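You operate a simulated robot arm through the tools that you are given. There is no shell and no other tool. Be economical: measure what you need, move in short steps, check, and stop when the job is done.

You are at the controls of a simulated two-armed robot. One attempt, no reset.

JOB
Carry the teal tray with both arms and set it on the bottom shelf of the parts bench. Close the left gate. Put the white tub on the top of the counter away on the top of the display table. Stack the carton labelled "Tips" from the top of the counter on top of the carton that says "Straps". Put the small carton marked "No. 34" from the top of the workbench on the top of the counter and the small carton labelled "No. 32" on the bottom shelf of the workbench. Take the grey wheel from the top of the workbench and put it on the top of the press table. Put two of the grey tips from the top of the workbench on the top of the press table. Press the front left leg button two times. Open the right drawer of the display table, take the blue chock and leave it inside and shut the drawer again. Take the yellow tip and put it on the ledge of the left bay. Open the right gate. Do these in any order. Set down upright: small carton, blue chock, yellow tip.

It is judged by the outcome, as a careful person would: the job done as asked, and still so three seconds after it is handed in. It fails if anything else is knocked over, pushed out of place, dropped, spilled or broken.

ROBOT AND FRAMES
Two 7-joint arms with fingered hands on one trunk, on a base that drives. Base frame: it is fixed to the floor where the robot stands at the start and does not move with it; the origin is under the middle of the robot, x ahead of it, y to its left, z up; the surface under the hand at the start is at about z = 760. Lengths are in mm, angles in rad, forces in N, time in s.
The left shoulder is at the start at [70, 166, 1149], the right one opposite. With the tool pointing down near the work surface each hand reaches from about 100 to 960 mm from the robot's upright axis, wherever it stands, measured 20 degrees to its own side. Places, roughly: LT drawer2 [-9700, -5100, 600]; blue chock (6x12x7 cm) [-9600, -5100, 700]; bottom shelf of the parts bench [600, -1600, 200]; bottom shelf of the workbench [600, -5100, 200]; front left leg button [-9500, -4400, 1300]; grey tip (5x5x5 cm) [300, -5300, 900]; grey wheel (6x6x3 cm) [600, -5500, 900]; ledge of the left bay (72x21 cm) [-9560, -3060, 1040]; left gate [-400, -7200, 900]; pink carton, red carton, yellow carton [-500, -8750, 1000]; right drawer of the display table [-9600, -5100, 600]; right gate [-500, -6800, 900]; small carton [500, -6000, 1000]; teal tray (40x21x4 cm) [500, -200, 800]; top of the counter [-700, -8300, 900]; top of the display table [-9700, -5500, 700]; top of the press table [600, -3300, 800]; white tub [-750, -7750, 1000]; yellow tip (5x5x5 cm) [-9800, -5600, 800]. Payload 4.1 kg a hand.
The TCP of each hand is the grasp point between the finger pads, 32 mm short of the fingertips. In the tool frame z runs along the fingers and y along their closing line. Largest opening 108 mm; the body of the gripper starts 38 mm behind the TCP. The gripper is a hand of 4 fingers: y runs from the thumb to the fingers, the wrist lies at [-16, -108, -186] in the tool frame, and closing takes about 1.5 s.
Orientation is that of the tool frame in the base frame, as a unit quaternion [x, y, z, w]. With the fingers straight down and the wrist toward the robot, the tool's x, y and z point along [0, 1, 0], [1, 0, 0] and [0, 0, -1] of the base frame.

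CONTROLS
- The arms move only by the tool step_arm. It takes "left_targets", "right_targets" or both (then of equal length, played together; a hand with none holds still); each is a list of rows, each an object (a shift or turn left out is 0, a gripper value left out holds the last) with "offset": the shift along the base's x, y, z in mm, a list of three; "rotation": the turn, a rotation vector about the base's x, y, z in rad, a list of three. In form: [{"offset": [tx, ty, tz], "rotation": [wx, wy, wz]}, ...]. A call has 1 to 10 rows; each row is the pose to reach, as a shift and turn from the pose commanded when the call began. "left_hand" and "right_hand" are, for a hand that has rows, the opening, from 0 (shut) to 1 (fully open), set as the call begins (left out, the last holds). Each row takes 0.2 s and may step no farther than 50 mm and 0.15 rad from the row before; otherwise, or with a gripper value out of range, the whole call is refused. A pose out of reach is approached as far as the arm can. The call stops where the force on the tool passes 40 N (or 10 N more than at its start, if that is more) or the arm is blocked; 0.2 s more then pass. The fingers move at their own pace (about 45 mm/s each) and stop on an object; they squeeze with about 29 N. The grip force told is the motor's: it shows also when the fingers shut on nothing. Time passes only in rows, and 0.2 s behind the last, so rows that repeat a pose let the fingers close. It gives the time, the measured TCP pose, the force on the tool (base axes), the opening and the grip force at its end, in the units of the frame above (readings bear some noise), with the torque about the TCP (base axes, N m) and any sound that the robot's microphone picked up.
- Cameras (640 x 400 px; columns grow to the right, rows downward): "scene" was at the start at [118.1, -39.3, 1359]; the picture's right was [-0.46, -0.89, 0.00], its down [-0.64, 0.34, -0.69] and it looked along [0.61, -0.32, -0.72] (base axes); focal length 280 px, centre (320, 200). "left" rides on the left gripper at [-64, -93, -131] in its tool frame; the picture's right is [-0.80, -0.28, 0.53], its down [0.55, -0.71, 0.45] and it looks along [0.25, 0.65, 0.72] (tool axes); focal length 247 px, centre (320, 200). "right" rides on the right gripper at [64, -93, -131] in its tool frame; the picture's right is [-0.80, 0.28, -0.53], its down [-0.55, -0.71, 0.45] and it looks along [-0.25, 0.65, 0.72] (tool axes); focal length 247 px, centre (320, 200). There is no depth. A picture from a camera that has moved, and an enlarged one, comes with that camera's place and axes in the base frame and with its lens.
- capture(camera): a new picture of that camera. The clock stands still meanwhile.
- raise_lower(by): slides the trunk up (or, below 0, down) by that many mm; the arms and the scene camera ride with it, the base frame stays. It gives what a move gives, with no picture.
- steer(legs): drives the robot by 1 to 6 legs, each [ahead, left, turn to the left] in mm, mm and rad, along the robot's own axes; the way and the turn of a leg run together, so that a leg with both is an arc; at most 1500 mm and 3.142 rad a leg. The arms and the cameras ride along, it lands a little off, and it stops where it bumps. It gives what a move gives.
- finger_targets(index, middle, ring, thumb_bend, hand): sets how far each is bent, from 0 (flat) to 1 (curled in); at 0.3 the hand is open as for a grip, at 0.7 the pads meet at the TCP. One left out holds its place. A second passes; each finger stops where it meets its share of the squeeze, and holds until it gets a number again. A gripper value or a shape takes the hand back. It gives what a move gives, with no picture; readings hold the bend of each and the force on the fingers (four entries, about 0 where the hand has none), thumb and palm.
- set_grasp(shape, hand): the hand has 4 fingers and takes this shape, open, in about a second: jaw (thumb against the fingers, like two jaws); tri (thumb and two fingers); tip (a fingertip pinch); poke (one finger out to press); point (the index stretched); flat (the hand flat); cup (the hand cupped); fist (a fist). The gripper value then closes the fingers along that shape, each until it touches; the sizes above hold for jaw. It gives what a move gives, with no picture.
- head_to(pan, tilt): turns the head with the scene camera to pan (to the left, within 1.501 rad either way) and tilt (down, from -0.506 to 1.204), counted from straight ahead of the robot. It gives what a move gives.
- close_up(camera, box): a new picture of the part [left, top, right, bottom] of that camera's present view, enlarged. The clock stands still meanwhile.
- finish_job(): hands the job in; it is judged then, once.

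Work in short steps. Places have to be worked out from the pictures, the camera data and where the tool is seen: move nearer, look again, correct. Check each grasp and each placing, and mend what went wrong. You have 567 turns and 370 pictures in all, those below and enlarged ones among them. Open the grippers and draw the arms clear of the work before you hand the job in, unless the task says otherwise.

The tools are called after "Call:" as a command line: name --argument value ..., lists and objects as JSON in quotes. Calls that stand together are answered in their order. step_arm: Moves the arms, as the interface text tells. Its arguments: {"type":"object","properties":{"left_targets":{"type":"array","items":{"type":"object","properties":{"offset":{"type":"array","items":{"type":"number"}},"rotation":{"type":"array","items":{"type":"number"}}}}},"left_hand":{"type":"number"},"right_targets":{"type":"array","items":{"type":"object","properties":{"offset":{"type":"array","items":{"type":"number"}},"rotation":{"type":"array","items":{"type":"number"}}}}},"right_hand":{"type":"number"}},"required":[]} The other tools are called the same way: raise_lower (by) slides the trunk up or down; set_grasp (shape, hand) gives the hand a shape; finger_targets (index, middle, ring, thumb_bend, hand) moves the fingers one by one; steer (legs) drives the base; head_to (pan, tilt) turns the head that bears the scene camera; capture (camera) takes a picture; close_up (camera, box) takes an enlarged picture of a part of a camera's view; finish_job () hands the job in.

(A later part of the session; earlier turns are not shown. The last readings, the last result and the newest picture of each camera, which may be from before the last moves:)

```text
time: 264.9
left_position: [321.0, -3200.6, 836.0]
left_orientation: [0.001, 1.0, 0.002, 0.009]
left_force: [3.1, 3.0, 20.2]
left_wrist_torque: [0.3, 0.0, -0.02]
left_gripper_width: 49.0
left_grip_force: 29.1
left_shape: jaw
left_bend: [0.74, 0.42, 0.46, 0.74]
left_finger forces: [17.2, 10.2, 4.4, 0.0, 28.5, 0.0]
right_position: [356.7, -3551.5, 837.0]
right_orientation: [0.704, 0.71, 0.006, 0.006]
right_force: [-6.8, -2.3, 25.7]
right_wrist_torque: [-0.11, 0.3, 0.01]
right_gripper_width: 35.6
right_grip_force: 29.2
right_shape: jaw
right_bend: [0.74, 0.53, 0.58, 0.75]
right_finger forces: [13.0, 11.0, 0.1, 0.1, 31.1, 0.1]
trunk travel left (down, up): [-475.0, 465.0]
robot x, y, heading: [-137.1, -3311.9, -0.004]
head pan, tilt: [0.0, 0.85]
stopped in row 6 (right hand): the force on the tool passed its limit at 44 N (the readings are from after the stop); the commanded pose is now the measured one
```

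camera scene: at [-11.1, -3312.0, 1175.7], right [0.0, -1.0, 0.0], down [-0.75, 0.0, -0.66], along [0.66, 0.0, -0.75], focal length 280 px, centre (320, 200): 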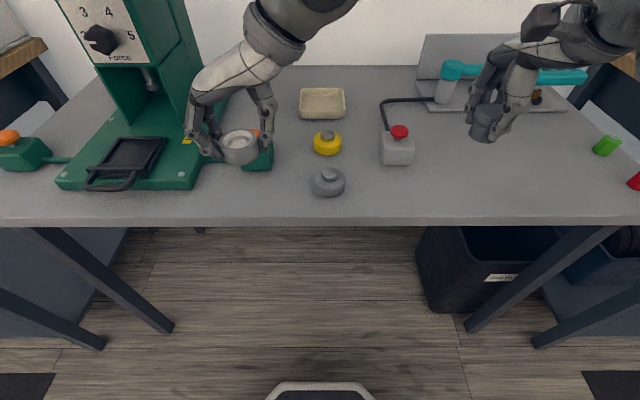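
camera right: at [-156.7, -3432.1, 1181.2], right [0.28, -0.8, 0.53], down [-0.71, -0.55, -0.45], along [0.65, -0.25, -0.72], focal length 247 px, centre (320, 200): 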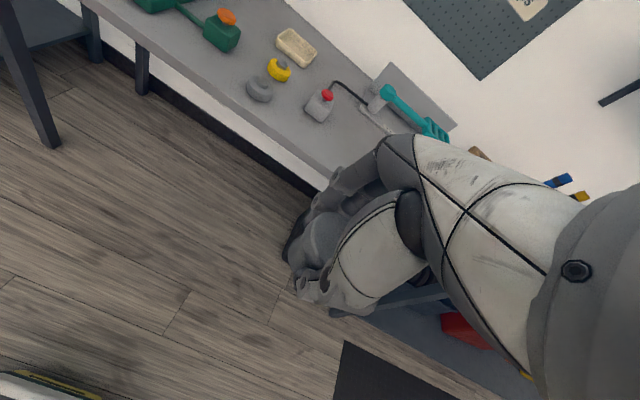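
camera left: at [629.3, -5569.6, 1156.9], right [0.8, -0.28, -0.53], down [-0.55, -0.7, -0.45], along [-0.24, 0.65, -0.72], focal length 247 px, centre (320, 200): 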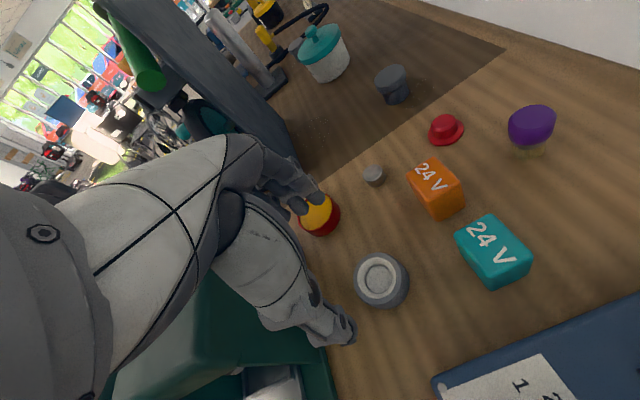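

Both in contact (table ≈800). I open both hands and lift away.

Call:
step_arm --left_targets '[{"offset": [0, 0, 1]}, {"offset": [0, 0, 1]}, {"offset": [0, 0, 1]}, {"offset": [0, 0, 1]}, {"offset": [0, 0, 1]}]' --right_targets '[{"offset": [0, 0, 1]}, {"offset": [0, 0, 1]}, {"offset": [0, 0, 1]}, {"offset": [0, 0, 1]}, {"offset": [0, 0, 1]}]' --left_hand 0.85 --right_hand 0.85

Call:
step_arm --left_targets '[{"offset": [0, 0, 30]}, {"offset": [0, 0, 70]}, {"offset": [0, 0, 110]}, {"offset": [-20, 20, 150]}]' --right_targets '[{"offset": [0, 0, 30]}, {"offset": [0, 0, 70]}, {"offset": [0, 0, 110]}, {"offset": [-20, -20, 150]}]'

Call:
capture --camera "scene"

```text
time: 266.1
left_position: [324.8, -3199.2, 833.0]
left_orientation: [0.002, 1.0, 0.003, 0.005]
left_force: [-0.8, -0.2, 4.3]
left_wrist_torque: [0.19, 0.07, 0.03]
left_gripper_width: 91.7
left_grip_force: 0.1
left_shape: jaw
left_bend: [0.26, 0.32, 0.31, 0.49]
left_finger forces: [0.1, 3.8, 0.0, 0.1, 0.0, 0.1]
right_position: [359.6, -3551.7, 835.0]
right_orientation: [0.705, 0.71, 0.002, 0.003]
right_force: [0.0, -0.5, -0.1]
right_wrist_torque: [-0.01, -0.03, -0.02]
right_gripper_width: 91.4
right_grip_force: 0.1
right_shape: jaw
right_bend: [0.26, 0.33, 0.31, 0.49]
right_finger forces: [0.0, 0.1, 0.1, 0.1, 0.1, 0.1]
trunk travel left (down, up): [-475.0, 465.0]
robot x, y, heading: [-133.2, -3309.0, -0.002]
head pan, tilt: [0.0, 0.85]
```

```text
time: 267.1
left_position: [300.7, -3181.9, 986.4]
left_orientation: [0.002, 1.0, 0.003, 0.007]
left_force: [-1.0, -0.8, -0.6]
left_wrist_torque: [0.02, -0.05, -0.03]
left_gripper_width: 91.5
left_grip_force: 0.1
left_shape: jaw
left_bend: [0.26, 0.33, 0.31, 0.49]
left_finger forces: [0.1, 0.0, 0.0, 0.0, 0.0, 0.1]
right_position: [335.5, -3572.1, 985.8]
right_orientation: [0.705, 0.709, 0.004, 0.004]
right_force: [-0.4, -0.1, 0.4]
right_wrist_torque: [-0.03, -0.02, 0.02]
right_gripper_width: 91.4
right_grip_force: 0.0
right_shape: jaw
right_bend: [0.26, 0.33, 0.31, 0.49]
right_finger forces: [0.0, 0.0, 0.0, 0.0, 0.0, 0.0]
trunk travel left (down, up): [-475.0, 465.0]
robot x, y, heading: [-138.9, -3308.9, -0.0]
head pan, tilt: [0.0, 0.85]
```

```text
256 pictures are left
camera scene: at [-15.4, -3312.2, 1176.1], right [0.0, -1.0, 0.0], down [-0.75, 0.0, -0.66], along [0.66, 0.0, -0.75], focal length 280 px, centre (320, 200)
```

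scene: 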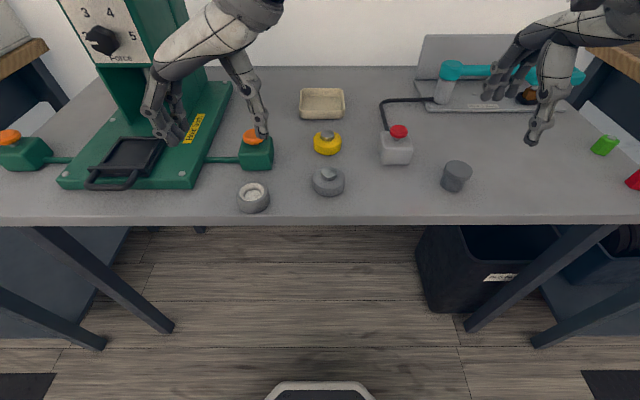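

Wheel and one tip are placed. I return for tip B with the left hand: raise the trunk, go back to the workbench near y=-5550.

Call:
steer --legs '[[-320, 0, 0], [0, -1150, 0], [0, -1090, 0]]'

Call:
raise_lower --by 325

Call:
step_arm --left_targets '[{"offset": [0, 10, 0], "rotation": [0, 0, -0.13]}, {"offset": [0, 20, 0], "rotation": [0, 0, -0.26]}, {"offset": [0, 30, 0], "rotation": [0, 0, -0.39]}, {"offset": [0, 40, 0], "rotation": [0, 0, -0.52]}]' --left_hand 0.85

Call:
head_to --pan 0.3 --tilt 0.65

Call:
capture --camera "scene"

```text
time: 279.9
left_position: [-31.4, -5444.5, 983.4]
left_orientation: [0.012, 1.0, 0.003, 0.004]
left_force: [0.2, 0.2, 0.2]
left_wrist_torque: [-0.01, 0.01, 0.02]
left_gripper_width: 91.5
left_grip_force: 0.0
left_shape: jaw
left_bend: [0.26, 0.33, 0.31, 0.49]
left_finger forces: [0.0, 0.0, 0.1, 0.0, 0.1, 0.1]
right_position: [-5.4, -5835.5, 984.3]
right_orientation: [0.712, 0.702, 0.002, 0.003]
right_force: [-0.4, -0.2, 0.4]
right_wrist_torque: [0.01, -0.01, -0.03]
right_gripper_width: 91.8
right_grip_force: 0.0
right_shape: jaw
right_bend: [0.26, 0.33, 0.31, 0.49]
right_finger forces: [0.0, 0.0, 0.1, 0.2, 0.0, 0.1]
trunk travel left (down, up): [-475.0, 465.0]
robot x, y, heading: [-475.4, -5564.1, -0.019]
head pan, tilt: [0.0, 0.85]
```

```text
time: 283.1
left_position: [-31.6, -5444.4, 1308.7]
left_orientation: [0.011, 1.0, 0.003, 0.006]
left_force: [-0.3, 0.6, 0.5]
left_wrist_torque: [0.02, 0.02, -0.01]
left_gripper_width: 91.6
left_grip_force: 0.1
left_shape: jaw
left_bend: [0.26, 0.33, 0.31, 0.49]
left_finger forces: [0.1, 0.0, 0.0, 0.0, 0.1, 0.0]
right_position: [-6.3, -5835.4, 1309.4]
right_orientation: [0.712, 0.702, 0.002, 0.003]
right_force: [0.8, -0.8, -0.2]
right_wrist_torque: [-0.01, 0.0, 0.02]
right_gripper_width: 91.3
right_grip_force: 0.1
right_shape: jaw
right_bend: [0.26, 0.33, 0.31, 0.49]
right_finger forces: [0.0, 0.0, 0.0, 0.1, 0.0, 0.0]
trunk travel left (down, up): [-800.0, 140.0]
robot x, y, heading: [-476.9, -5561.9, -0.023]
head pan, tilt: [0.0, 0.85]
```

```text
time: 284.1
left_position: [-32.9, -5403.2, 1309.0]
left_orientation: [0.27, 0.963, 0.0, 0.006]
left_force: [-0.1, -0.1, -0.3]
left_wrist_torque: [-0.03, -0.02, 0.02]
left_gripper_width: 91.6
left_grip_force: 0.1
left_shape: jaw
left_bend: [0.26, 0.33, 0.31, 0.49]
left_finger forces: [0.1, 0.1, 0.0, 0.0, 0.0, 0.1]
right_position: [-5.5, -5833.9, 1309.9]
right_orientation: [0.712, 0.702, 0.001, 0.004]
right_force: [-0.2, 0.1, -0.1]
right_wrist_torque: [-0.02, -0.05, 0.01]
right_gripper_width: 91.6
right_grip_force: 0.2
right_shape: jaw
right_bend: [0.26, 0.33, 0.31, 0.49]
right_finger forces: [0.0, 0.0, 0.0, 0.1, 0.0, 0.0]
trunk travel left (down, up): [-800.0, 140.0]
robot x, y, heading: [-475.7, -5566.6, -0.024]
head pan, tilt: [0.0, 0.85]
```

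```text
time: 284.9
left_position: [-31.2, -5404.6, 1309.3]
left_orientation: [0.268, 0.964, 0.002, 0.006]
left_force: [0.4, 0.8, 0.2]
left_wrist_torque: [0.01, -0.01, -0.02]
left_gripper_width: 91.5
left_grip_force: 0.1
left_shape: jaw
left_bend: [0.26, 0.33, 0.31, 0.49]
left_finger forces: [0.0, 0.0, 0.1, 0.0, 0.0, 0.0]
right_position: [-4.9, -5837.3, 1308.8]
right_orientation: [0.712, 0.702, 0.001, 0.003]
right_force: [0.3, 0.6, -0.1]
right_wrist_torque: [0.03, -0.01, -0.02]
right_gripper_width: 91.3
right_grip_force: 0.1
right_shape: jaw
right_bend: [0.26, 0.33, 0.31, 0.49]
right_finger forces: [0.1, 0.0, 0.0, 0.1, 0.0, 0.0]
trunk travel left (down, up): [-800.0, 140.0]
robot x, y, heading: [-477.3, -5566.3, -0.024]
head pan, tilt: [0.3, 0.649]
```

```text
255 pictures are left
camera scene: at [-344.4, -5543.6, 1517.2], right [0.27, -0.96, 0.0], down [-0.58, -0.17, -0.8], along [0.77, 0.22, -0.61], focal length 280 px, centre (320, 200)
```

scene: 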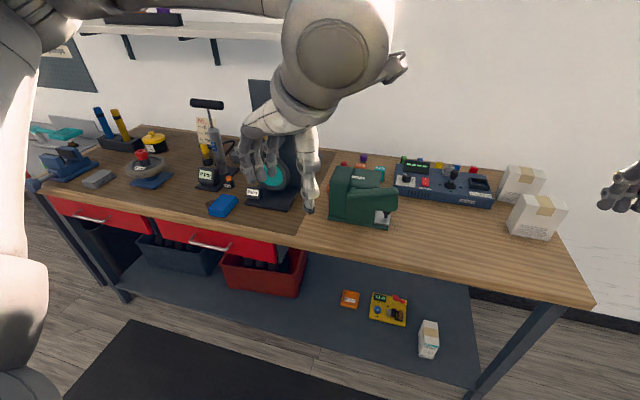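

Tip B lies under the wall shelf (shelf z≈1370), so I approach low. I drive in, lower the trunk, and move the hand through the gap between tester panel and green machine.

Call:
steer --legs '[[395, 0, 0.024]]'

Call:
raise_lower --by -125

Call:
step_arm --left_targets '[{"offset": [40, 20, 0]}, {"offset": [80, 40, 0]}, {"offset": [120, 60, 0]}, {"offset": [160, 80, 0]}, {"offset": [195, 95, -20]}]'

Call:
capture --camera "scene"

Call:
capture --camera "left"

```text
time: 287.4
left_position: [358.1, -5400.0, 1309.6]
left_orientation: [0.258, 0.966, 0.001, 0.007]
left_force: [-0.2, 0.0, -0.3]
left_wrist_torque: [0.0, 0.02, 0.01]
left_gripper_width: 91.5
left_grip_force: 0.1
left_shape: jaw
left_bend: [0.26, 0.33, 0.31, 0.49]
left_finger forces: [0.0, 0.1, 0.1, 0.1, 0.0, 0.0]
right_position: [393.4, -5831.4, 1310.0]
right_orientation: [0.705, 0.71, 0.002, 0.004]
right_force: [0.0, 0.4, 0.3]
right_wrist_torque: [0.03, 0.0, -0.04]
right_gripper_width: 91.6
right_grip_force: 0.1
right_shape: jaw
right_bend: [0.26, 0.33, 0.31, 0.49]
right_finger forces: [0.0, 0.0, 0.0, 0.0, 0.0, 0.0]
trunk travel left (down, up): [-800.0, 140.0]
robot x, y, heading: [-84.3, -5566.2, -0.001]
head pan, tilt: [0.3, 0.649]
```

```text
time: 288.9
left_position: [359.9, -5399.9, 1183.6]
left_orientation: [0.258, 0.966, 0.001, 0.006]
left_force: [0.3, 0.1, -1.0]
left_wrist_torque: [0.01, -0.02, 0.01]
left_gripper_width: 91.3
left_grip_force: 0.1
left_shape: jaw
left_bend: [0.26, 0.33, 0.31, 0.49]
left_finger forces: [0.0, 0.0, 0.0, 0.0, 0.0, 0.1]
right_position: [392.5, -5830.6, 1185.1]
right_orientation: [0.704, 0.71, 0.002, 0.003]
right_force: [-0.7, -0.2, -0.7]
right_wrist_torque: [0.0, 0.03, 0.0]
right_gripper_width: 91.9
right_grip_force: 0.0
right_shape: jaw
right_bend: [0.26, 0.33, 0.31, 0.49]
right_finger forces: [0.0, 0.0, 0.1, 0.0, 0.0, 0.0]
trunk travel left (down, up): [-675.0, 265.0]
robot x, y, heading: [-80.6, -5565.8, -0.002]
head pan, tilt: [0.3, 0.649]
```

```text
time: 290.0
left_position: [514.3, -5320.3, 1182.9]
left_orientation: [0.257, 0.966, 0.0, 0.004]
left_force: [-31.7, -13.2, 4.9]
left_wrist_torque: [0.6, -0.67, 1.98]
left_gripper_width: 91.5
left_grip_force: 0.0
left_shape: jaw
left_bend: [0.26, 0.33, 0.41, 0.49]
left_finger forces: [0.1, 0.8, 31.6, 0.0, 0.0, 0.0]
right_position: [387.6, -5831.1, 1186.5]
right_orientation: [0.704, 0.71, 0.003, 0.005]
right_force: [0.3, -0.2, -0.5]
right_wrist_torque: [-0.03, 0.04, -0.02]
right_gripper_width: 91.5
right_grip_force: 0.0
right_shape: jaw
right_bend: [0.26, 0.33, 0.31, 0.49]
right_finger forces: [0.1, 0.1, 0.1, 0.1, 0.1, 0.0]
trunk travel left (down, up): [-675.0, 265.0]
robot x, y, heading: [-81.6, -5568.7, 0.0]
head pan, tilt: [0.3, 0.649]
stopped in row 5 (left hand): the force on the tool passed its limit at 55 N (the readings are from after the stop); the commanded pose is now the measured one
```

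```text
254 pictures are left
camera scene: at [41.4, -5546.0, 1392.9], right [0.3, -0.96, 0.0], down [-0.57, -0.18, -0.8], along [0.76, 0.24, -0.6], focal length 280 px, centre (320, 200)
```

scene: 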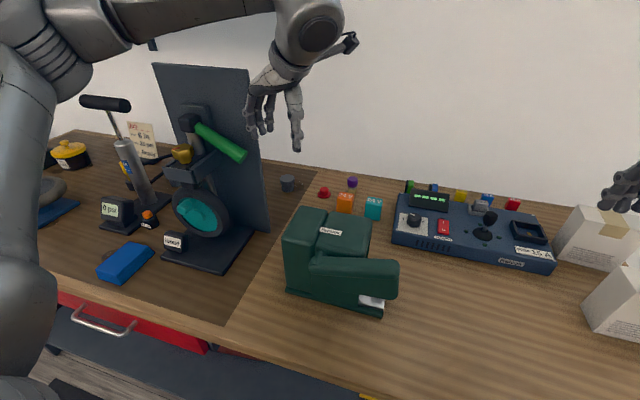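

```text
253 pictures are left
camera left: at [524.2, -5431.0, 1314.8], right [0.56, -0.64, -0.53], down [-0.82, -0.34, -0.45], along [0.11, 0.69, -0.72], focal length 247 px, centre (320, 200)
```

left: 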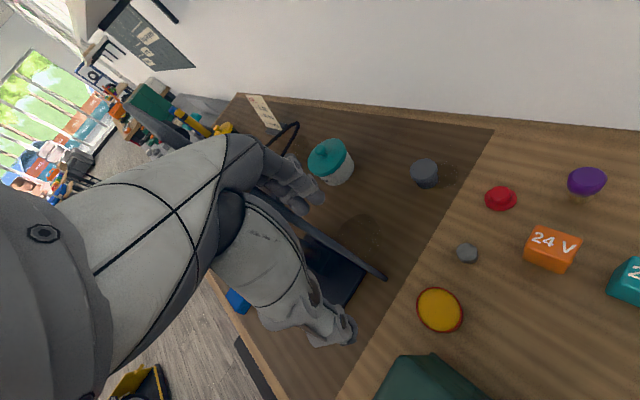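

My ring finger brushed the panel's edge (it reaches y≈-5260). I pull back and route over the green machine instead, dipping below the shelf level beyond the panel.

Call:
step_arm --left_targets '[{"offset": [-25, -40, 0]}, {"offset": [-25, -80, 0]}, {"offset": [20, -85, 0]}, {"offset": [65, -85, -20]}, {"offset": [103, -80, -46]}, {"offset": [132, -62, -74]}, {"offset": [155, -30, -104]}]'

Call:
capture --camera "scene"

Call:
capture --camera "left"

```text
time: 291.6
left_position: [674.3, -5351.4, 1077.4]
left_orientation: [0.259, 0.966, 0.002, 0.003]
left_force: [1.3, 0.1, -0.1]
left_wrist_torque: [-0.01, -0.01, 0.02]
left_gripper_width: 91.5
left_grip_force: 0.1
left_shape: jaw
left_bend: [0.26, 0.33, 0.31, 0.49]
left_finger forces: [0.0, 0.0, 0.0, 0.0, 0.0, 0.1]
right_position: [392.4, -5834.4, 1185.0]
right_orientation: [0.705, 0.709, 0.004, 0.002]
right_force: [-0.1, 0.5, 0.4]
right_wrist_torque: [-0.01, 0.02, 0.0]
right_gripper_width: 91.4
right_grip_force: 0.0
right_shape: jaw
right_bend: [0.26, 0.33, 0.31, 0.49]
right_finger forces: [0.1, 0.0, 0.1, 0.0, 0.0, 0.0]
trunk travel left (down, up): [-675.0, 265.0]
robot x, y, heading: [-77.4, -5569.1, -0.003]
head pan, tilt: [0.3, 0.649]
```

```text
252 pictures are left
camera scene: at [46.1, -5549.2, 1392.7], right [0.29, -0.96, 0.0], down [-0.58, -0.18, -0.8], along [0.76, 0.24, -0.6], focal length 280 px, centre (320, 200)
```

scene: 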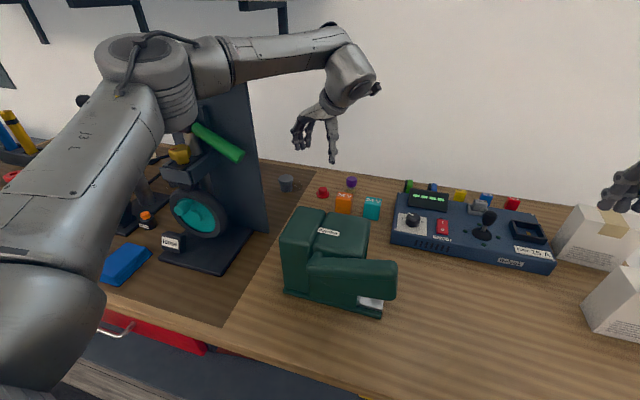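

```text
251 pictures are left
camera left: at [684.1, -5462.6, 1207.6], right [0.55, -0.64, -0.53], down [-0.82, -0.34, -0.45], along [0.11, 0.69, -0.72], focal length 247 px, centre (320, 200)
```

left: 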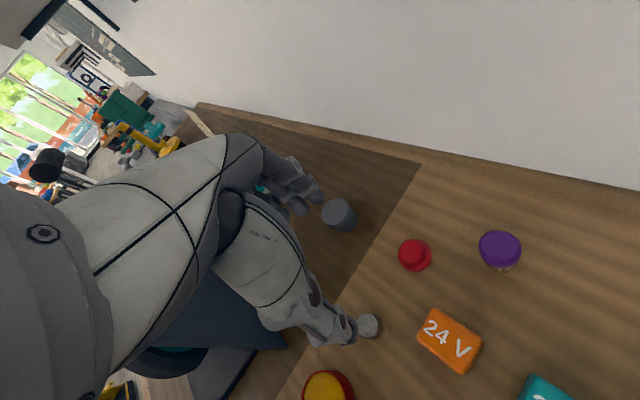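

The forearm would meet the panel from here. I shift the robot 120 mm to the right so the arm comes in straighter from the right, then extend to above the tip.

Call:
steer --legs '[[15, -120, 0]]'

Call:
step_arm --left_targets '[{"offset": [6, 40, 0]}, {"offset": [12, 80, 0]}, {"offset": [18, 120, -5]}, {"offset": [22, 160, -15]}, {"offset": [25, 200, -30]}, {"offset": [28, 232, -40]}]'

Call:
capture --camera "scene"

Call:
capture --camera "left"

```text
time: 292.9
left_position: [691.6, -5468.2, 1075.3]
left_orientation: [0.257, 0.966, -0.001, 0.004]
left_force: [-0.8, -1.6, 0.7]
left_wrist_torque: [0.0, -0.02, 0.0]
left_gripper_width: 91.8
left_grip_force: 0.1
left_shape: jaw
left_bend: [0.26, 0.33, 0.31, 0.49]
left_finger forces: [0.0, 0.0, 0.0, 0.0, 0.1, 0.0]
right_position: [409.4, -5951.6, 1184.5]
right_orientation: [0.704, 0.71, 0.001, 0.003]
right_force: [0.5, -0.4, -0.2]
right_wrist_torque: [0.01, -0.01, -0.04]
right_gripper_width: 91.5
right_grip_force: 0.0
right_shape: jaw
right_bend: [0.26, 0.33, 0.31, 0.49]
right_finger forces: [0.0, 0.1, 0.0, 0.0, 0.0, 0.0]
trunk travel left (down, up): [-675.0, 265.0]
robot x, y, heading: [-65.5, -5690.4, 0.002]
head pan, tilt: [0.3, 0.649]
```

```text
time: 294.5
left_position: [738.2, -5309.7, 1063.6]
left_orientation: [0.287, 0.958, 0.011, 0.015]
left_force: [0.4, 0.1, 0.1]
left_wrist_torque: [0.01, 0.02, 0.0]
left_gripper_width: 91.8
left_grip_force: 0.1
left_shape: jaw
left_bend: [0.26, 0.33, 0.31, 0.49]
left_finger forces: [0.0, 0.0, 0.1, 0.0, 0.0, 0.1]
right_position: [387.9, -6001.0, 1188.3]
right_orientation: [0.722, 0.692, 0.015, 0.003]
right_force: [-1.2, 0.5, 0.4]
right_wrist_torque: [-0.04, -0.01, -0.02]
right_gripper_width: 91.5
right_grip_force: 0.1
right_shape: jaw
right_bend: [0.26, 0.33, 0.31, 0.49]
right_finger forces: [0.0, 0.0, 0.1, 0.0, 0.0, 0.0]
trunk travel left (down, up): [-675.0, 265.0]
robot x, y, heading: [-53.6, -5699.7, -0.049]
head pan, tilt: [0.3, 0.649]
stopped in row 6 (left hand): the arm was blocked; the commanded pose is now the measured one
```

```text
250 pictures are left
camera scene: at [52.7, -5703.2, 1394.9], right [0.25, -0.97, -0.01], down [-0.57, -0.14, -0.81], along [0.78, 0.21, -0.59], focal length 280 px, centre (320, 200)
```

scene: 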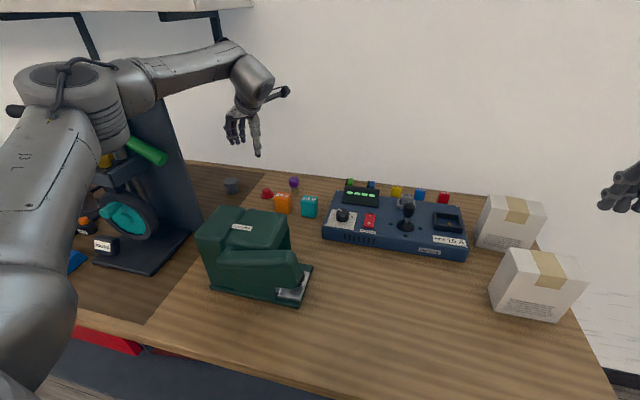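

```text
249 pictures are left
camera left: at [736.0, -5422.0, 1193.5], right [0.53, -0.67, -0.52], down [-0.83, -0.28, -0.48], along [0.17, 0.69, -0.7], focal length 247 px, centre (320, 200)
```

left: 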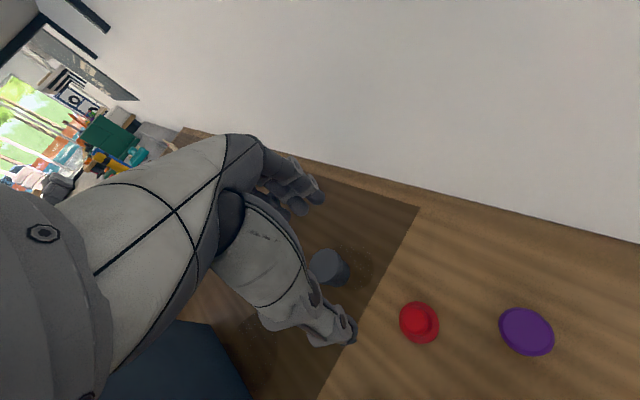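

Something is blocked — probably the elbow against the tester panel. I retreat the hand at once and check.

Call:
step_arm --left_targets '[{"offset": [-10, -40, 5]}, {"offset": [-25, -85, 10]}, {"offset": [-45, -130, 15]}, {"offset": [-70, -170, 20]}, {"offset": [-110, -190, 60]}, {"offset": [-150, -200, 90]}]'

Call:
steer --legs '[[-300, 0, 0.049]]'

Call:
head_to --pan 0.6 --tilt 0.6

Call:
capture --camera "scene"

```text
refused: row 5 steps farther than a row can; nothing moved
```

```text
time: 296.0
left_position: [571.1, -5268.3, 1039.4]
left_orientation: [0.285, 0.958, 0.0, 0.017]
left_force: [11.1, -13.7, 2.3]
left_wrist_torque: [1.25, 1.16, 0.54]
left_gripper_width: 91.9
left_grip_force: 0.0
left_shape: jaw
left_bend: [0.26, 0.33, 0.31, 0.49]
left_finger forces: [0.1, 0.1, 0.0, 0.0, 0.0, 16.7]
right_position: [236.5, -5964.7, 1184.3]
right_orientation: [0.712, 0.702, 0.002, 0.002]
right_force: [0.9, 0.1, 0.5]
right_wrist_torque: [0.01, -0.01, -0.02]
right_gripper_width: 91.5
right_grip_force: 0.0
right_shape: jaw
right_bend: [0.26, 0.33, 0.31, 0.49]
right_finger forces: [0.1, 0.0, 0.0, 0.0, 0.0, 0.1]
trunk travel left (down, up): [-675.0, 265.0]
robot x, y, heading: [-231.7, -5692.0, -0.018]
head pan, tilt: [0.3, 0.649]
stopped in leg 1: the force on the tool passed its limit at 237 N (the readings are from after the stop); the commanded pose is now the measured one
```

```text
time: 296.8
left_position: [572.1, -5266.2, 1039.5]
left_orientation: [0.283, 0.959, 0.002, 0.016]
left_force: [13.6, -16.1, 1.3]
left_wrist_torque: [1.48, 1.35, 0.64]
left_gripper_width: 91.8
left_grip_force: 0.0
left_shape: jaw
left_bend: [0.26, 0.33, 0.31, 0.49]
left_finger forces: [0.0, 0.0, 0.0, 0.0, 0.0, 19.9]
right_position: [237.4, -5967.4, 1181.7]
right_orientation: [0.712, 0.702, 0.003, 0.002]
right_force: [0.9, 0.1, 0.7]
right_wrist_torque: [0.02, 0.01, 0.02]
right_gripper_width: 91.7
right_grip_force: 0.1
right_shape: jaw
right_bend: [0.26, 0.33, 0.31, 0.49]
right_finger forces: [0.0, 0.1, 0.0, 0.0, 0.1, 0.0]
trunk travel left (down, up): [-675.0, 265.0]
robot x, y, heading: [-239.1, -5692.8, -0.019]
head pan, tilt: [0.6, 0.6]
```

```text
248 pictures are left
camera scene: at [-110.3, -5651.8, 1396.4], right [0.55, -0.84, 0.0], down [-0.47, -0.31, -0.82], along [0.69, 0.45, -0.57], focal length 280 px, centre (320, 200)
```

scene: 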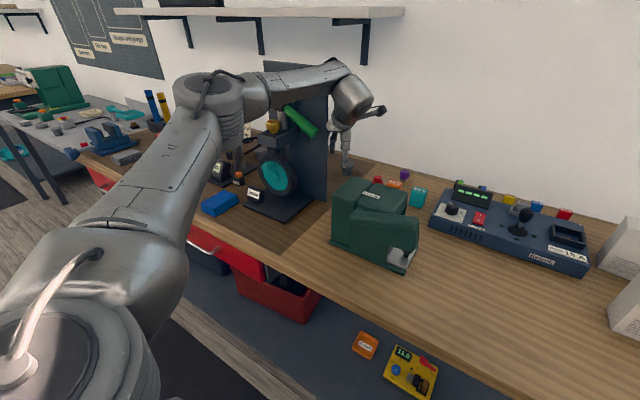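

That was a mistake: the refused move left the hand behind the panel while I drove back, and it pressed on the panel. I now move the hand away from the panel back and out to the right.

Call:
step_arm --left_targets '[{"offset": [30, -10, 0]}, {"offset": [50, -45, 0]}, {"offset": [50, -90, 0]}, {"offset": [45, -135, 10]}, {"offset": [20, -165, 40]}, {"offset": [-15, -178, 65]}, {"offset": [-50, -185, 95]}]'

Call:
capture --camera "scene"

```text
time: 298.4
left_position: [517.3, -5448.0, 1134.3]
left_orientation: [0.281, 0.96, 0.002, 0.016]
left_force: [-0.8, 0.4, -0.8]
left_wrist_torque: [-0.02, -0.03, 0.01]
left_gripper_width: 91.7
left_grip_force: 0.1
left_shape: jaw
left_bend: [0.26, 0.33, 0.31, 0.49]
left_finger forces: [0.0, 0.1, 0.0, 0.1, 0.0, 0.0]
right_position: [234.3, -5962.8, 1184.8]
right_orientation: [0.711, 0.703, 0.003, 0.004]
right_force: [-0.7, 0.6, -1.1]
right_wrist_torque: [-0.02, 0.01, -0.01]
right_gripper_width: 91.9
right_grip_force: 0.1
right_shape: jaw
right_bend: [0.26, 0.33, 0.31, 0.49]
right_finger forces: [0.0, 0.0, 0.1, 0.1, 0.0, 0.0]
trunk travel left (down, up): [-675.0, 265.0]
robot x, y, heading: [-229.6, -5693.3, -0.02]
head pan, tilt: [0.6, 0.6]
```

```text
247 pictures are left
camera scene: at [-114.4, -5648.2, 1396.6], right [0.55, -0.84, 0.0], down [-0.47, -0.31, -0.83], along [0.69, 0.45, -0.56], focal length 280 px, centre (320, 200)
```

scene: 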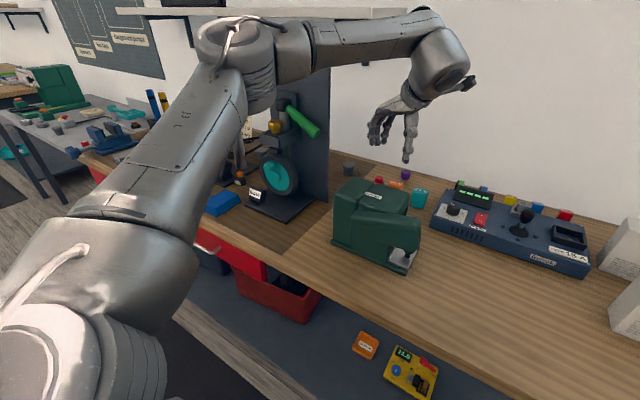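

Free now. I check whether the tester moved.

Call:
close_up --camera "scene" --box '[190, 60, 430, 240]'

```text
2.22 times, centred on (310, 150) of scene
camera zoom: at [-114.4, -5648.2, 1396.6], right [0.55, -0.84, 0.0], down [-0.47, -0.31, -0.83], along [0.69, 0.45, -0.56], focal length 623 px, centre (342, 311)
```

zoom: 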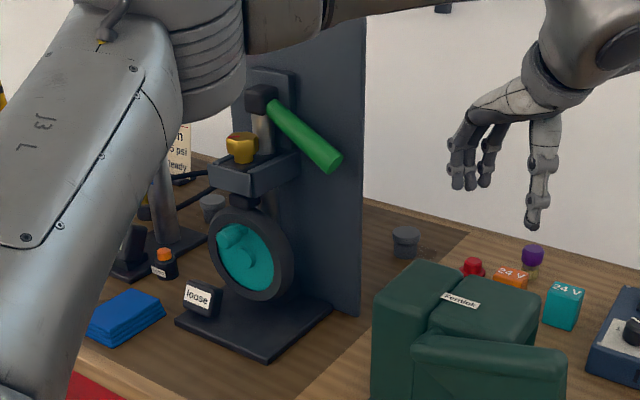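

The tester has not moved. I'll take tip B with the right arm, whose elbow swings to the right. First I tuck the left hand up and back.

Call:
step_arm --left_targets '[{"offset": [-20, 0, 40]}, {"offset": [-50, 0, 75]}, {"offset": [-90, -5, 100]}, {"offset": [-135, -10, 110]}, {"offset": [-180, -15, 115]}, {"offset": [-225, -20, 120]}, {"offset": [-270, -25, 120]}, {"offset": [-310, -30, 120]}]'

Call:
steer --legs '[[-120, 0, 0.02], [0, 215, 0]]'

Call:
step_arm --right_targets '[{"offset": [0, 20, 10], "rotation": [0, 0, 0.15]}, {"offset": [0, 40, 20], "rotation": [0, 0, 0.3]}, {"offset": [0, 60, 30], "rotation": [0, 0, 0.45]}, {"offset": [0, 80, 40], "rotation": [0, 0, 0.6]}, {"offset": [0, 100, 50], "rotation": [0, 0, 0.75]}, {"offset": [0, 120, 50], "rotation": [0, 0, 0.9]}, {"offset": [0, 140, 50], "rotation": [0, 0, 1.05]}]'

Call:
capture --camera "scene"

```text
time: 300.2
left_position: [207.4, -5478.4, 1254.1]
left_orientation: [0.28, 0.96, 0.002, 0.017]
left_force: [0.6, 0.5, 0.4]
left_wrist_torque: [0.02, 0.0, -0.01]
left_gripper_width: 91.7
left_grip_force: 0.1
left_shape: jaw
left_bend: [0.26, 0.33, 0.31, 0.49]
left_finger forces: [0.0, 0.0, 0.1, 0.0, 0.0, 0.0]
right_position: [234.4, -5964.1, 1184.4]
right_orientation: [0.711, 0.703, 0.002, 0.004]
right_force: [-0.6, 0.5, 0.0]
right_wrist_torque: [-0.01, -0.01, -0.02]
right_gripper_width: 91.7
right_grip_force: 0.1
right_shape: jaw
right_bend: [0.26, 0.33, 0.31, 0.49]
right_finger forces: [0.0, 0.0, 0.0, 0.1, 0.1, 0.0]
trunk travel left (down, up): [-675.0, 265.0]
robot x, y, heading: [-233.1, -5694.7, -0.019]
head pan, tilt: [0.6, 0.6]
```

```text
time: 302.7
left_position: [86.0, -5253.5, 1254.9]
left_orientation: [0.272, 0.962, 0.003, 0.017]
left_force: [-0.5, 0.2, 0.6]
left_wrist_torque: [-0.02, 0.01, 0.0]
left_gripper_width: 91.8
left_grip_force: 0.1
left_shape: jaw
left_bend: [0.26, 0.33, 0.31, 0.49]
left_finger forces: [0.0, 0.0, 0.0, 0.0, 0.0, 0.0]
right_position: [121.3, -5738.8, 1185.1]
right_orientation: [0.704, 0.711, 0.003, 0.003]
right_force: [0.2, 0.0, 0.3]
right_wrist_torque: [0.0, -0.01, 0.01]
right_gripper_width: 91.7
right_grip_force: 0.1
right_shape: jaw
right_bend: [0.26, 0.33, 0.31, 0.49]
right_finger forces: [0.0, 0.1, 0.1, 0.0, 0.0, 0.1]
trunk travel left (down, up): [-675.0, 265.0]
robot x, y, heading: [-355.0, -5475.8, -0.004]
head pan, tilt: [0.6, 0.6]
```

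```text
time: 304.3
left_position: [85.7, -5253.5, 1254.5]
left_orientation: [0.27, 0.963, 0.002, 0.016]
left_force: [-0.3, 0.6, -0.7]
left_wrist_torque: [0.0, 0.0, -0.01]
left_gripper_width: 91.9
left_grip_force: 0.1
left_shape: jaw
left_bend: [0.26, 0.33, 0.31, 0.49]
left_finger forces: [0.0, 0.0, 0.0, 0.0, 0.0, 0.0]
right_position: [122.7, -5597.0, 1233.9]
right_orientation: [0.254, 0.967, 0.004, 0.001]
right_force: [-0.6, 0.2, 1.4]
right_wrist_torque: [-0.04, 0.05, 0.04]
right_gripper_width: 91.7
right_grip_force: 0.1
right_shape: jaw
right_bend: [0.26, 0.33, 0.31, 0.49]
right_finger forces: [0.0, 0.1, 0.0, 0.0, 0.0, 0.0]
trunk travel left (down, up): [-675.0, 265.0]
robot x, y, heading: [-353.1, -5478.8, 0.004]
head pan, tilt: [0.6, 0.6]
```

```text
245 pictures are left
camera scene: at [-232.6, -5429.1, 1396.4], right [0.57, -0.83, 0.0], down [-0.47, -0.32, -0.82], along [0.68, 0.47, -0.57], focal length 280 px, centre (320, 200)
```

scene: 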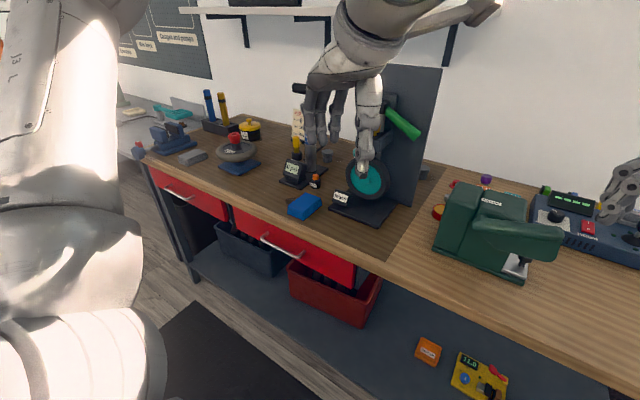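

Left hand must clear the tester panel before I drive in; I tuck it back, drive forward, then send the right hand over the machine toward tip B.

Call:
step_arm --left_targets '[{"offset": [-40, 0, 15]}, {"offset": [-80, 0, 30]}, {"offset": [-120, 0, 45]}, {"offset": [-150, 0, 50]}]'

Call:
steer --legs '[[285, 0, 0]]'

Call:
step_arm --right_targets '[{"offset": [45, 15, 0]}, {"offset": [90, 30, 0]}, {"offset": [135, 50, -10]}, {"offset": [175, 75, -25]}, {"offset": [210, 105, -45]}, {"offset": [240, 138, -65]}]'

Call:
head_to --pan 0.1 --tilt 0.55

Call:
capture --camera "scene"

Call:
capture --camera "right"

```text
time: 305.3
left_position: [-66.2, -5254.1, 1305.0]
left_orientation: [0.271, 0.962, 0.002, 0.017]
left_force: [-0.3, 0.7, 1.1]
left_wrist_torque: [-0.04, -0.02, -0.01]
left_gripper_width: 91.7
left_grip_force: 0.3
left_shape: jaw
left_bend: [0.26, 0.33, 0.31, 0.49]
left_finger forces: [0.0, 0.0, 0.0, 0.0, 0.0, 0.1]
right_position: [121.4, -5599.0, 1234.7]
right_orientation: [0.254, 0.967, 0.004, 0.002]
right_force: [0.2, -0.1, -0.5]
right_wrist_torque: [0.01, -0.02, 0.0]
right_gripper_width: 91.5
right_grip_force: 0.1
right_shape: jaw
right_bend: [0.26, 0.33, 0.31, 0.49]
right_finger forces: [0.1, 0.0, 0.1, 0.1, 0.0, 0.0]
trunk travel left (down, up): [-675.0, 265.0]
robot x, y, heading: [-356.5, -5480.6, -0.003]
head pan, tilt: [0.6, 0.6]
```

```text
time: 307.3
left_position: [223.0, -5253.8, 1304.6]
left_orientation: [0.271, 0.962, 0.002, 0.017]
left_force: [0.4, -0.5, -0.5]
left_wrist_torque: [0.0, 0.02, -0.04]
left_gripper_width: 91.7
left_grip_force: 0.0
left_shape: jaw
left_bend: [0.26, 0.33, 0.31, 0.49]
left_finger forces: [0.0, 0.0, 0.0, 0.1, 0.0, 0.1]
right_position: [409.1, -5599.0, 1235.8]
right_orientation: [0.254, 0.967, 0.004, 0.002]
right_force: [-0.7, 0.1, 0.7]
right_wrist_torque: [0.0, -0.03, 0.0]
right_gripper_width: 91.5
right_grip_force: 0.0
right_shape: jaw
right_bend: [0.26, 0.33, 0.31, 0.49]
right_finger forces: [0.0, 0.0, 0.1, 0.0, 0.1, 0.0]
trunk travel left (down, up): [-675.0, 265.0]
robot x, y, heading: [-67.4, -5476.2, -0.0]
head pan, tilt: [0.6, 0.6]
```

```text
refused: row 3 steps farther than a row can; nothing moved
```

```text
time: 308.2
left_position: [222.8, -5254.3, 1303.9]
left_orientation: [0.271, 0.962, 0.001, 0.017]
left_force: [0.3, -1.1, -0.3]
left_wrist_torque: [0.02, 0.0, 0.02]
left_gripper_width: 91.7
left_grip_force: 0.0
left_shape: jaw
left_bend: [0.26, 0.33, 0.31, 0.49]
left_finger forces: [0.0, 0.0, 0.0, 0.0, 0.0, 0.1]
right_position: [409.7, -5599.5, 1235.6]
right_orientation: [0.255, 0.967, 0.005, 0.002]
right_force: [-0.4, -0.2, -0.1]
right_wrist_torque: [0.0, -0.02, -0.03]
right_gripper_width: 91.7
right_grip_force: 0.0
right_shape: jaw
right_bend: [0.26, 0.33, 0.31, 0.49]
right_finger forces: [0.1, 0.1, 0.1, 0.0, 0.0, 0.0]
trunk travel left (down, up): [-675.0, 265.0]
robot x, y, heading: [-65.8, -5483.4, 0.003]
head pan, tilt: [0.099, 0.55]
```

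```text
244 pictures are left
camera scene: at [70.2, -5470.6, 1401.1], right [0.1, -0.99, 0.0], down [-0.52, -0.05, -0.85], along [0.85, 0.09, -0.52], focal length 280 px, centre (320, 200)
```

scene: 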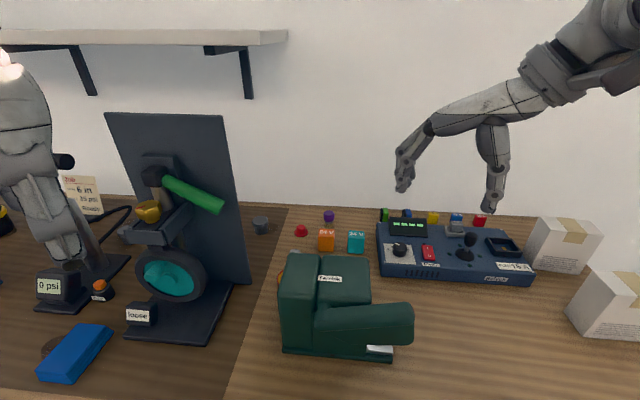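

```text
243 pictures are left
camera right: at [305.5, -5648.2, 1365.3], right [0.83, -0.15, 0.54], down [0.13, -0.88, -0.45], along [0.54, 0.45, -0.71], focal length 247 px, centre (320, 200)
```

right: 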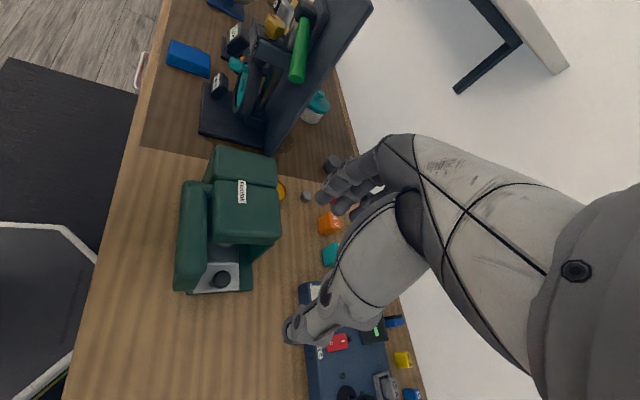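

Good view. I resend the path with shorter steps.

Call:
step_arm --right_targets '[{"offset": [42, 15, -5]}, {"offset": [84, 32, -12]}, {"offset": [124, 55, -25]}, {"offset": [160, 82, -42]}, {"offset": [194, 112, -60]}, {"offset": [224, 145, -80]}, {"offset": [250, 180, -102]}, {"offset": [272, 217, -125]}, {"offset": [290, 255, -148]}]'

Call:
capture --camera "scene"

Call:
capture --camera "right"

```text
time: 310.2
left_position: [224.3, -5254.2, 1303.4]
left_orientation: [0.272, 0.962, 0.001, 0.016]
left_force: [0.6, 0.5, 0.0]
left_wrist_torque: [-0.01, -0.01, -0.03]
left_gripper_width: 91.6
left_grip_force: 0.1
left_shape: jaw
left_bend: [0.26, 0.33, 0.31, 0.49]
left_finger forces: [0.1, 0.0, 0.0, 0.0, 0.1, 0.1]
right_position: [497.5, -5586.0, 1141.2]
right_orientation: [0.254, 0.967, 0.005, 0.0]
right_force: [1.1, -0.6, -0.2]
right_wrist_torque: [0.01, 0.03, -0.01]
right_gripper_width: 91.7
right_grip_force: 0.0
right_shape: jaw
right_bend: [0.26, 0.33, 0.31, 0.49]
right_finger forces: [0.0, 0.0, 0.0, 0.1, 0.0, 0.0]
right hand out of reach, approached as far as the arm can: row 2, 3, 4, 5, 6, 7, 8, 9
trunk travel left (down, up): [-675.0, 265.0]
robot x, y, heading: [-66.1, -5478.1, -0.001]
head pan, tilt: [0.099, 0.55]
```

```text
242 pictures are left
camera scene: at [71.7, -5471.2, 1400.9], right [0.1, -1.0, 0.0], down [-0.52, -0.05, -0.85], along [0.85, 0.08, -0.52], focal length 280 px, centre (320, 200)
```

scene: 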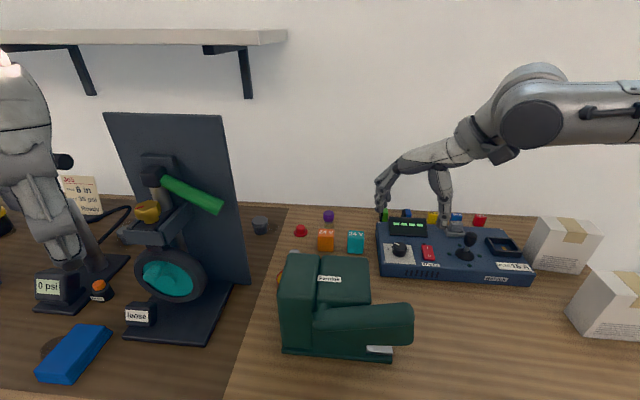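

```text
241 pictures are left
camera right: at [395.1, -5635.9, 1271.2], right [0.83, -0.15, 0.54], down [0.13, -0.88, -0.45], along [0.54, 0.45, -0.71], focal length 247 px, centre (320, 200)
```

right: 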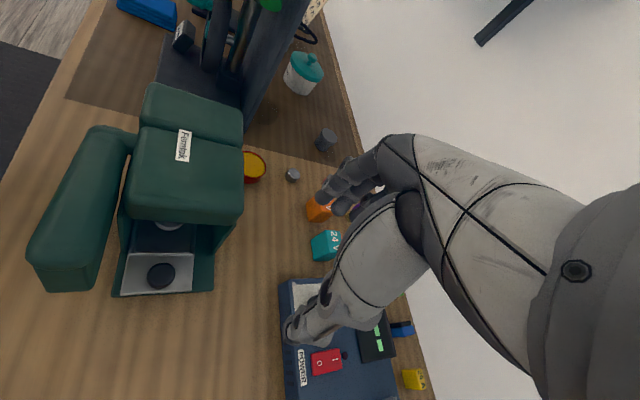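

The right arm cannot cross over. New plan with the left arm: stand further right, turned slightly right (which brings the left shoulder forward), with the trunk higher so the elbow passes above the panel. First I withdraw.

Call:
step_arm --right_targets '[{"offset": [-30, -20, 25]}, {"offset": [-65, -40, 45]}, {"offset": [-100, -60, 65]}, {"offset": [-140, -80, 75]}, {"offset": [-180, -100, 80]}]'

Call:
steer --legs '[[-260, 0, 0], [0, -220, 0], [0, 0, -0.3]]'

Call:
raise_lower --by 140

Call:
head_to --pan 0.8 --tilt 0.6

Call:
capture --camera "scene"

```text
time: 311.4
left_position: [221.8, -5256.3, 1303.9]
left_orientation: [0.271, 0.963, 0.002, 0.017]
left_force: [-0.4, -0.2, 0.5]
left_wrist_torque: [0.03, 0.03, 0.01]
left_gripper_width: 91.6
left_grip_force: 0.0
left_shape: jaw
left_bend: [0.26, 0.33, 0.31, 0.49]
left_finger forces: [0.1, 0.0, 0.0, 0.1, 0.0, 0.0]
right_position: [314.0, -5689.1, 1226.3]
right_orientation: [0.254, 0.967, 0.004, 0.002]
right_force: [-1.0, 0.4, -0.1]
right_wrist_torque: [0.02, 0.0, -0.02]
right_gripper_width: 91.9
right_grip_force: 0.0
right_shape: jaw
right_bend: [0.26, 0.33, 0.31, 0.49]
right_finger forces: [0.1, 0.0, 0.1, 0.0, 0.0, 0.0]
trunk travel left (down, up): [-675.0, 265.0]
robot x, y, heading: [-64.5, -5477.7, -0.003]
head pan, tilt: [0.099, 0.55]
```

```text
time: 315.6
left_position: [15.2, -5568.3, 1303.9]
left_orientation: [0.413, 0.91, -0.001, 0.017]
left_force: [-0.1, -0.2, 0.2]
left_wrist_torque: [0.01, 0.02, -0.05]
left_gripper_width: 92.0
left_grip_force: 0.0
left_shape: jaw
left_bend: [0.26, 0.33, 0.31, 0.49]
left_finger forces: [0.1, 0.0, 0.0, 0.0, 0.0, 0.1]
right_position: [-25.0, -6009.2, 1226.2]
right_orientation: [0.397, 0.918, 0.004, 0.002]
right_force: [-0.4, -0.4, -0.2]
right_wrist_torque: [-0.03, 0.02, -0.03]
right_gripper_width: 91.6
right_grip_force: 0.2
right_shape: jaw
right_bend: [0.26, 0.33, 0.31, 0.49]
right_finger forces: [0.1, 0.0, 0.0, 0.0, 0.0, 0.0]
trunk travel left (down, up): [-675.0, 265.0]
robot x, y, heading: [-326.7, -5696.2, -0.303]
head pan, tilt: [0.099, 0.55]
```

```text
time: 317.2
left_position: [16.3, -5568.7, 1443.1]
left_orientation: [0.414, 0.91, -0.001, 0.016]
left_force: [-0.1, 0.1, -0.4]
left_wrist_torque: [0.03, -0.02, 0.03]
left_gripper_width: 91.5
left_grip_force: 0.1
left_shape: jaw
left_bend: [0.26, 0.33, 0.31, 0.49]
left_finger forces: [0.0, 0.0, 0.1, 0.0, 0.0, 0.0]
right_position: [-24.6, -6010.0, 1367.6]
right_orientation: [0.397, 0.918, 0.003, 0.003]
right_force: [-0.5, -0.8, -0.3]
right_wrist_torque: [0.0, 0.01, 0.02]
right_gripper_width: 91.8
right_grip_force: 0.1
right_shape: jaw
right_bend: [0.26, 0.33, 0.31, 0.49]
right_finger forces: [0.0, 0.0, 0.0, 0.0, 0.1, 0.0]
trunk travel left (down, up): [-815.0, 125.0]
robot x, y, heading: [-326.7, -5696.4, -0.307]
head pan, tilt: [0.099, 0.55]
```

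```text
time: 318.3
left_position: [15.4, -5569.5, 1444.5]
left_orientation: [0.414, 0.91, -0.001, 0.016]
left_force: [0.0, 0.1, -1.2]
left_wrist_torque: [-0.02, -0.01, 0.0]
left_gripper_width: 91.7
left_grip_force: 0.0
left_shape: jaw
left_bend: [0.26, 0.33, 0.31, 0.49]
left_finger forces: [0.0, 0.0, 0.0, 0.0, 0.0, 0.0]
right_position: [-25.4, -6009.4, 1366.3]
right_orientation: [0.397, 0.918, 0.004, 0.003]
right_force: [-0.2, 0.5, 0.4]
right_wrist_torque: [0.0, 0.0, 0.04]
right_gripper_width: 91.5
right_grip_force: 0.1
right_shape: jaw
right_bend: [0.26, 0.33, 0.31, 0.49]
right_finger forces: [0.0, 0.0, 0.0, 0.0, 0.0, 0.1]
trunk travel left (down, up): [-815.0, 125.0]
robot x, y, heading: [-322.7, -5696.1, -0.302]
head pan, tilt: [0.799, 0.6]
```

```text
240 pictures are left
camera scene: at [-205.1, -5671.3, 1536.6], right [0.48, -0.88, 0.0], down [-0.5, -0.27, -0.83], along [0.73, 0.39, -0.56], focal length 280 px, centre (320, 200)
```

scene: 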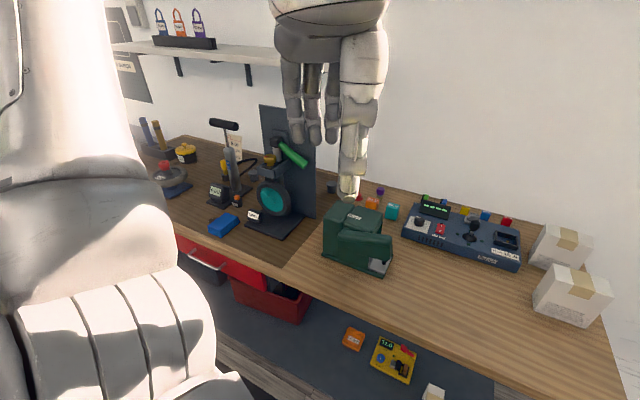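

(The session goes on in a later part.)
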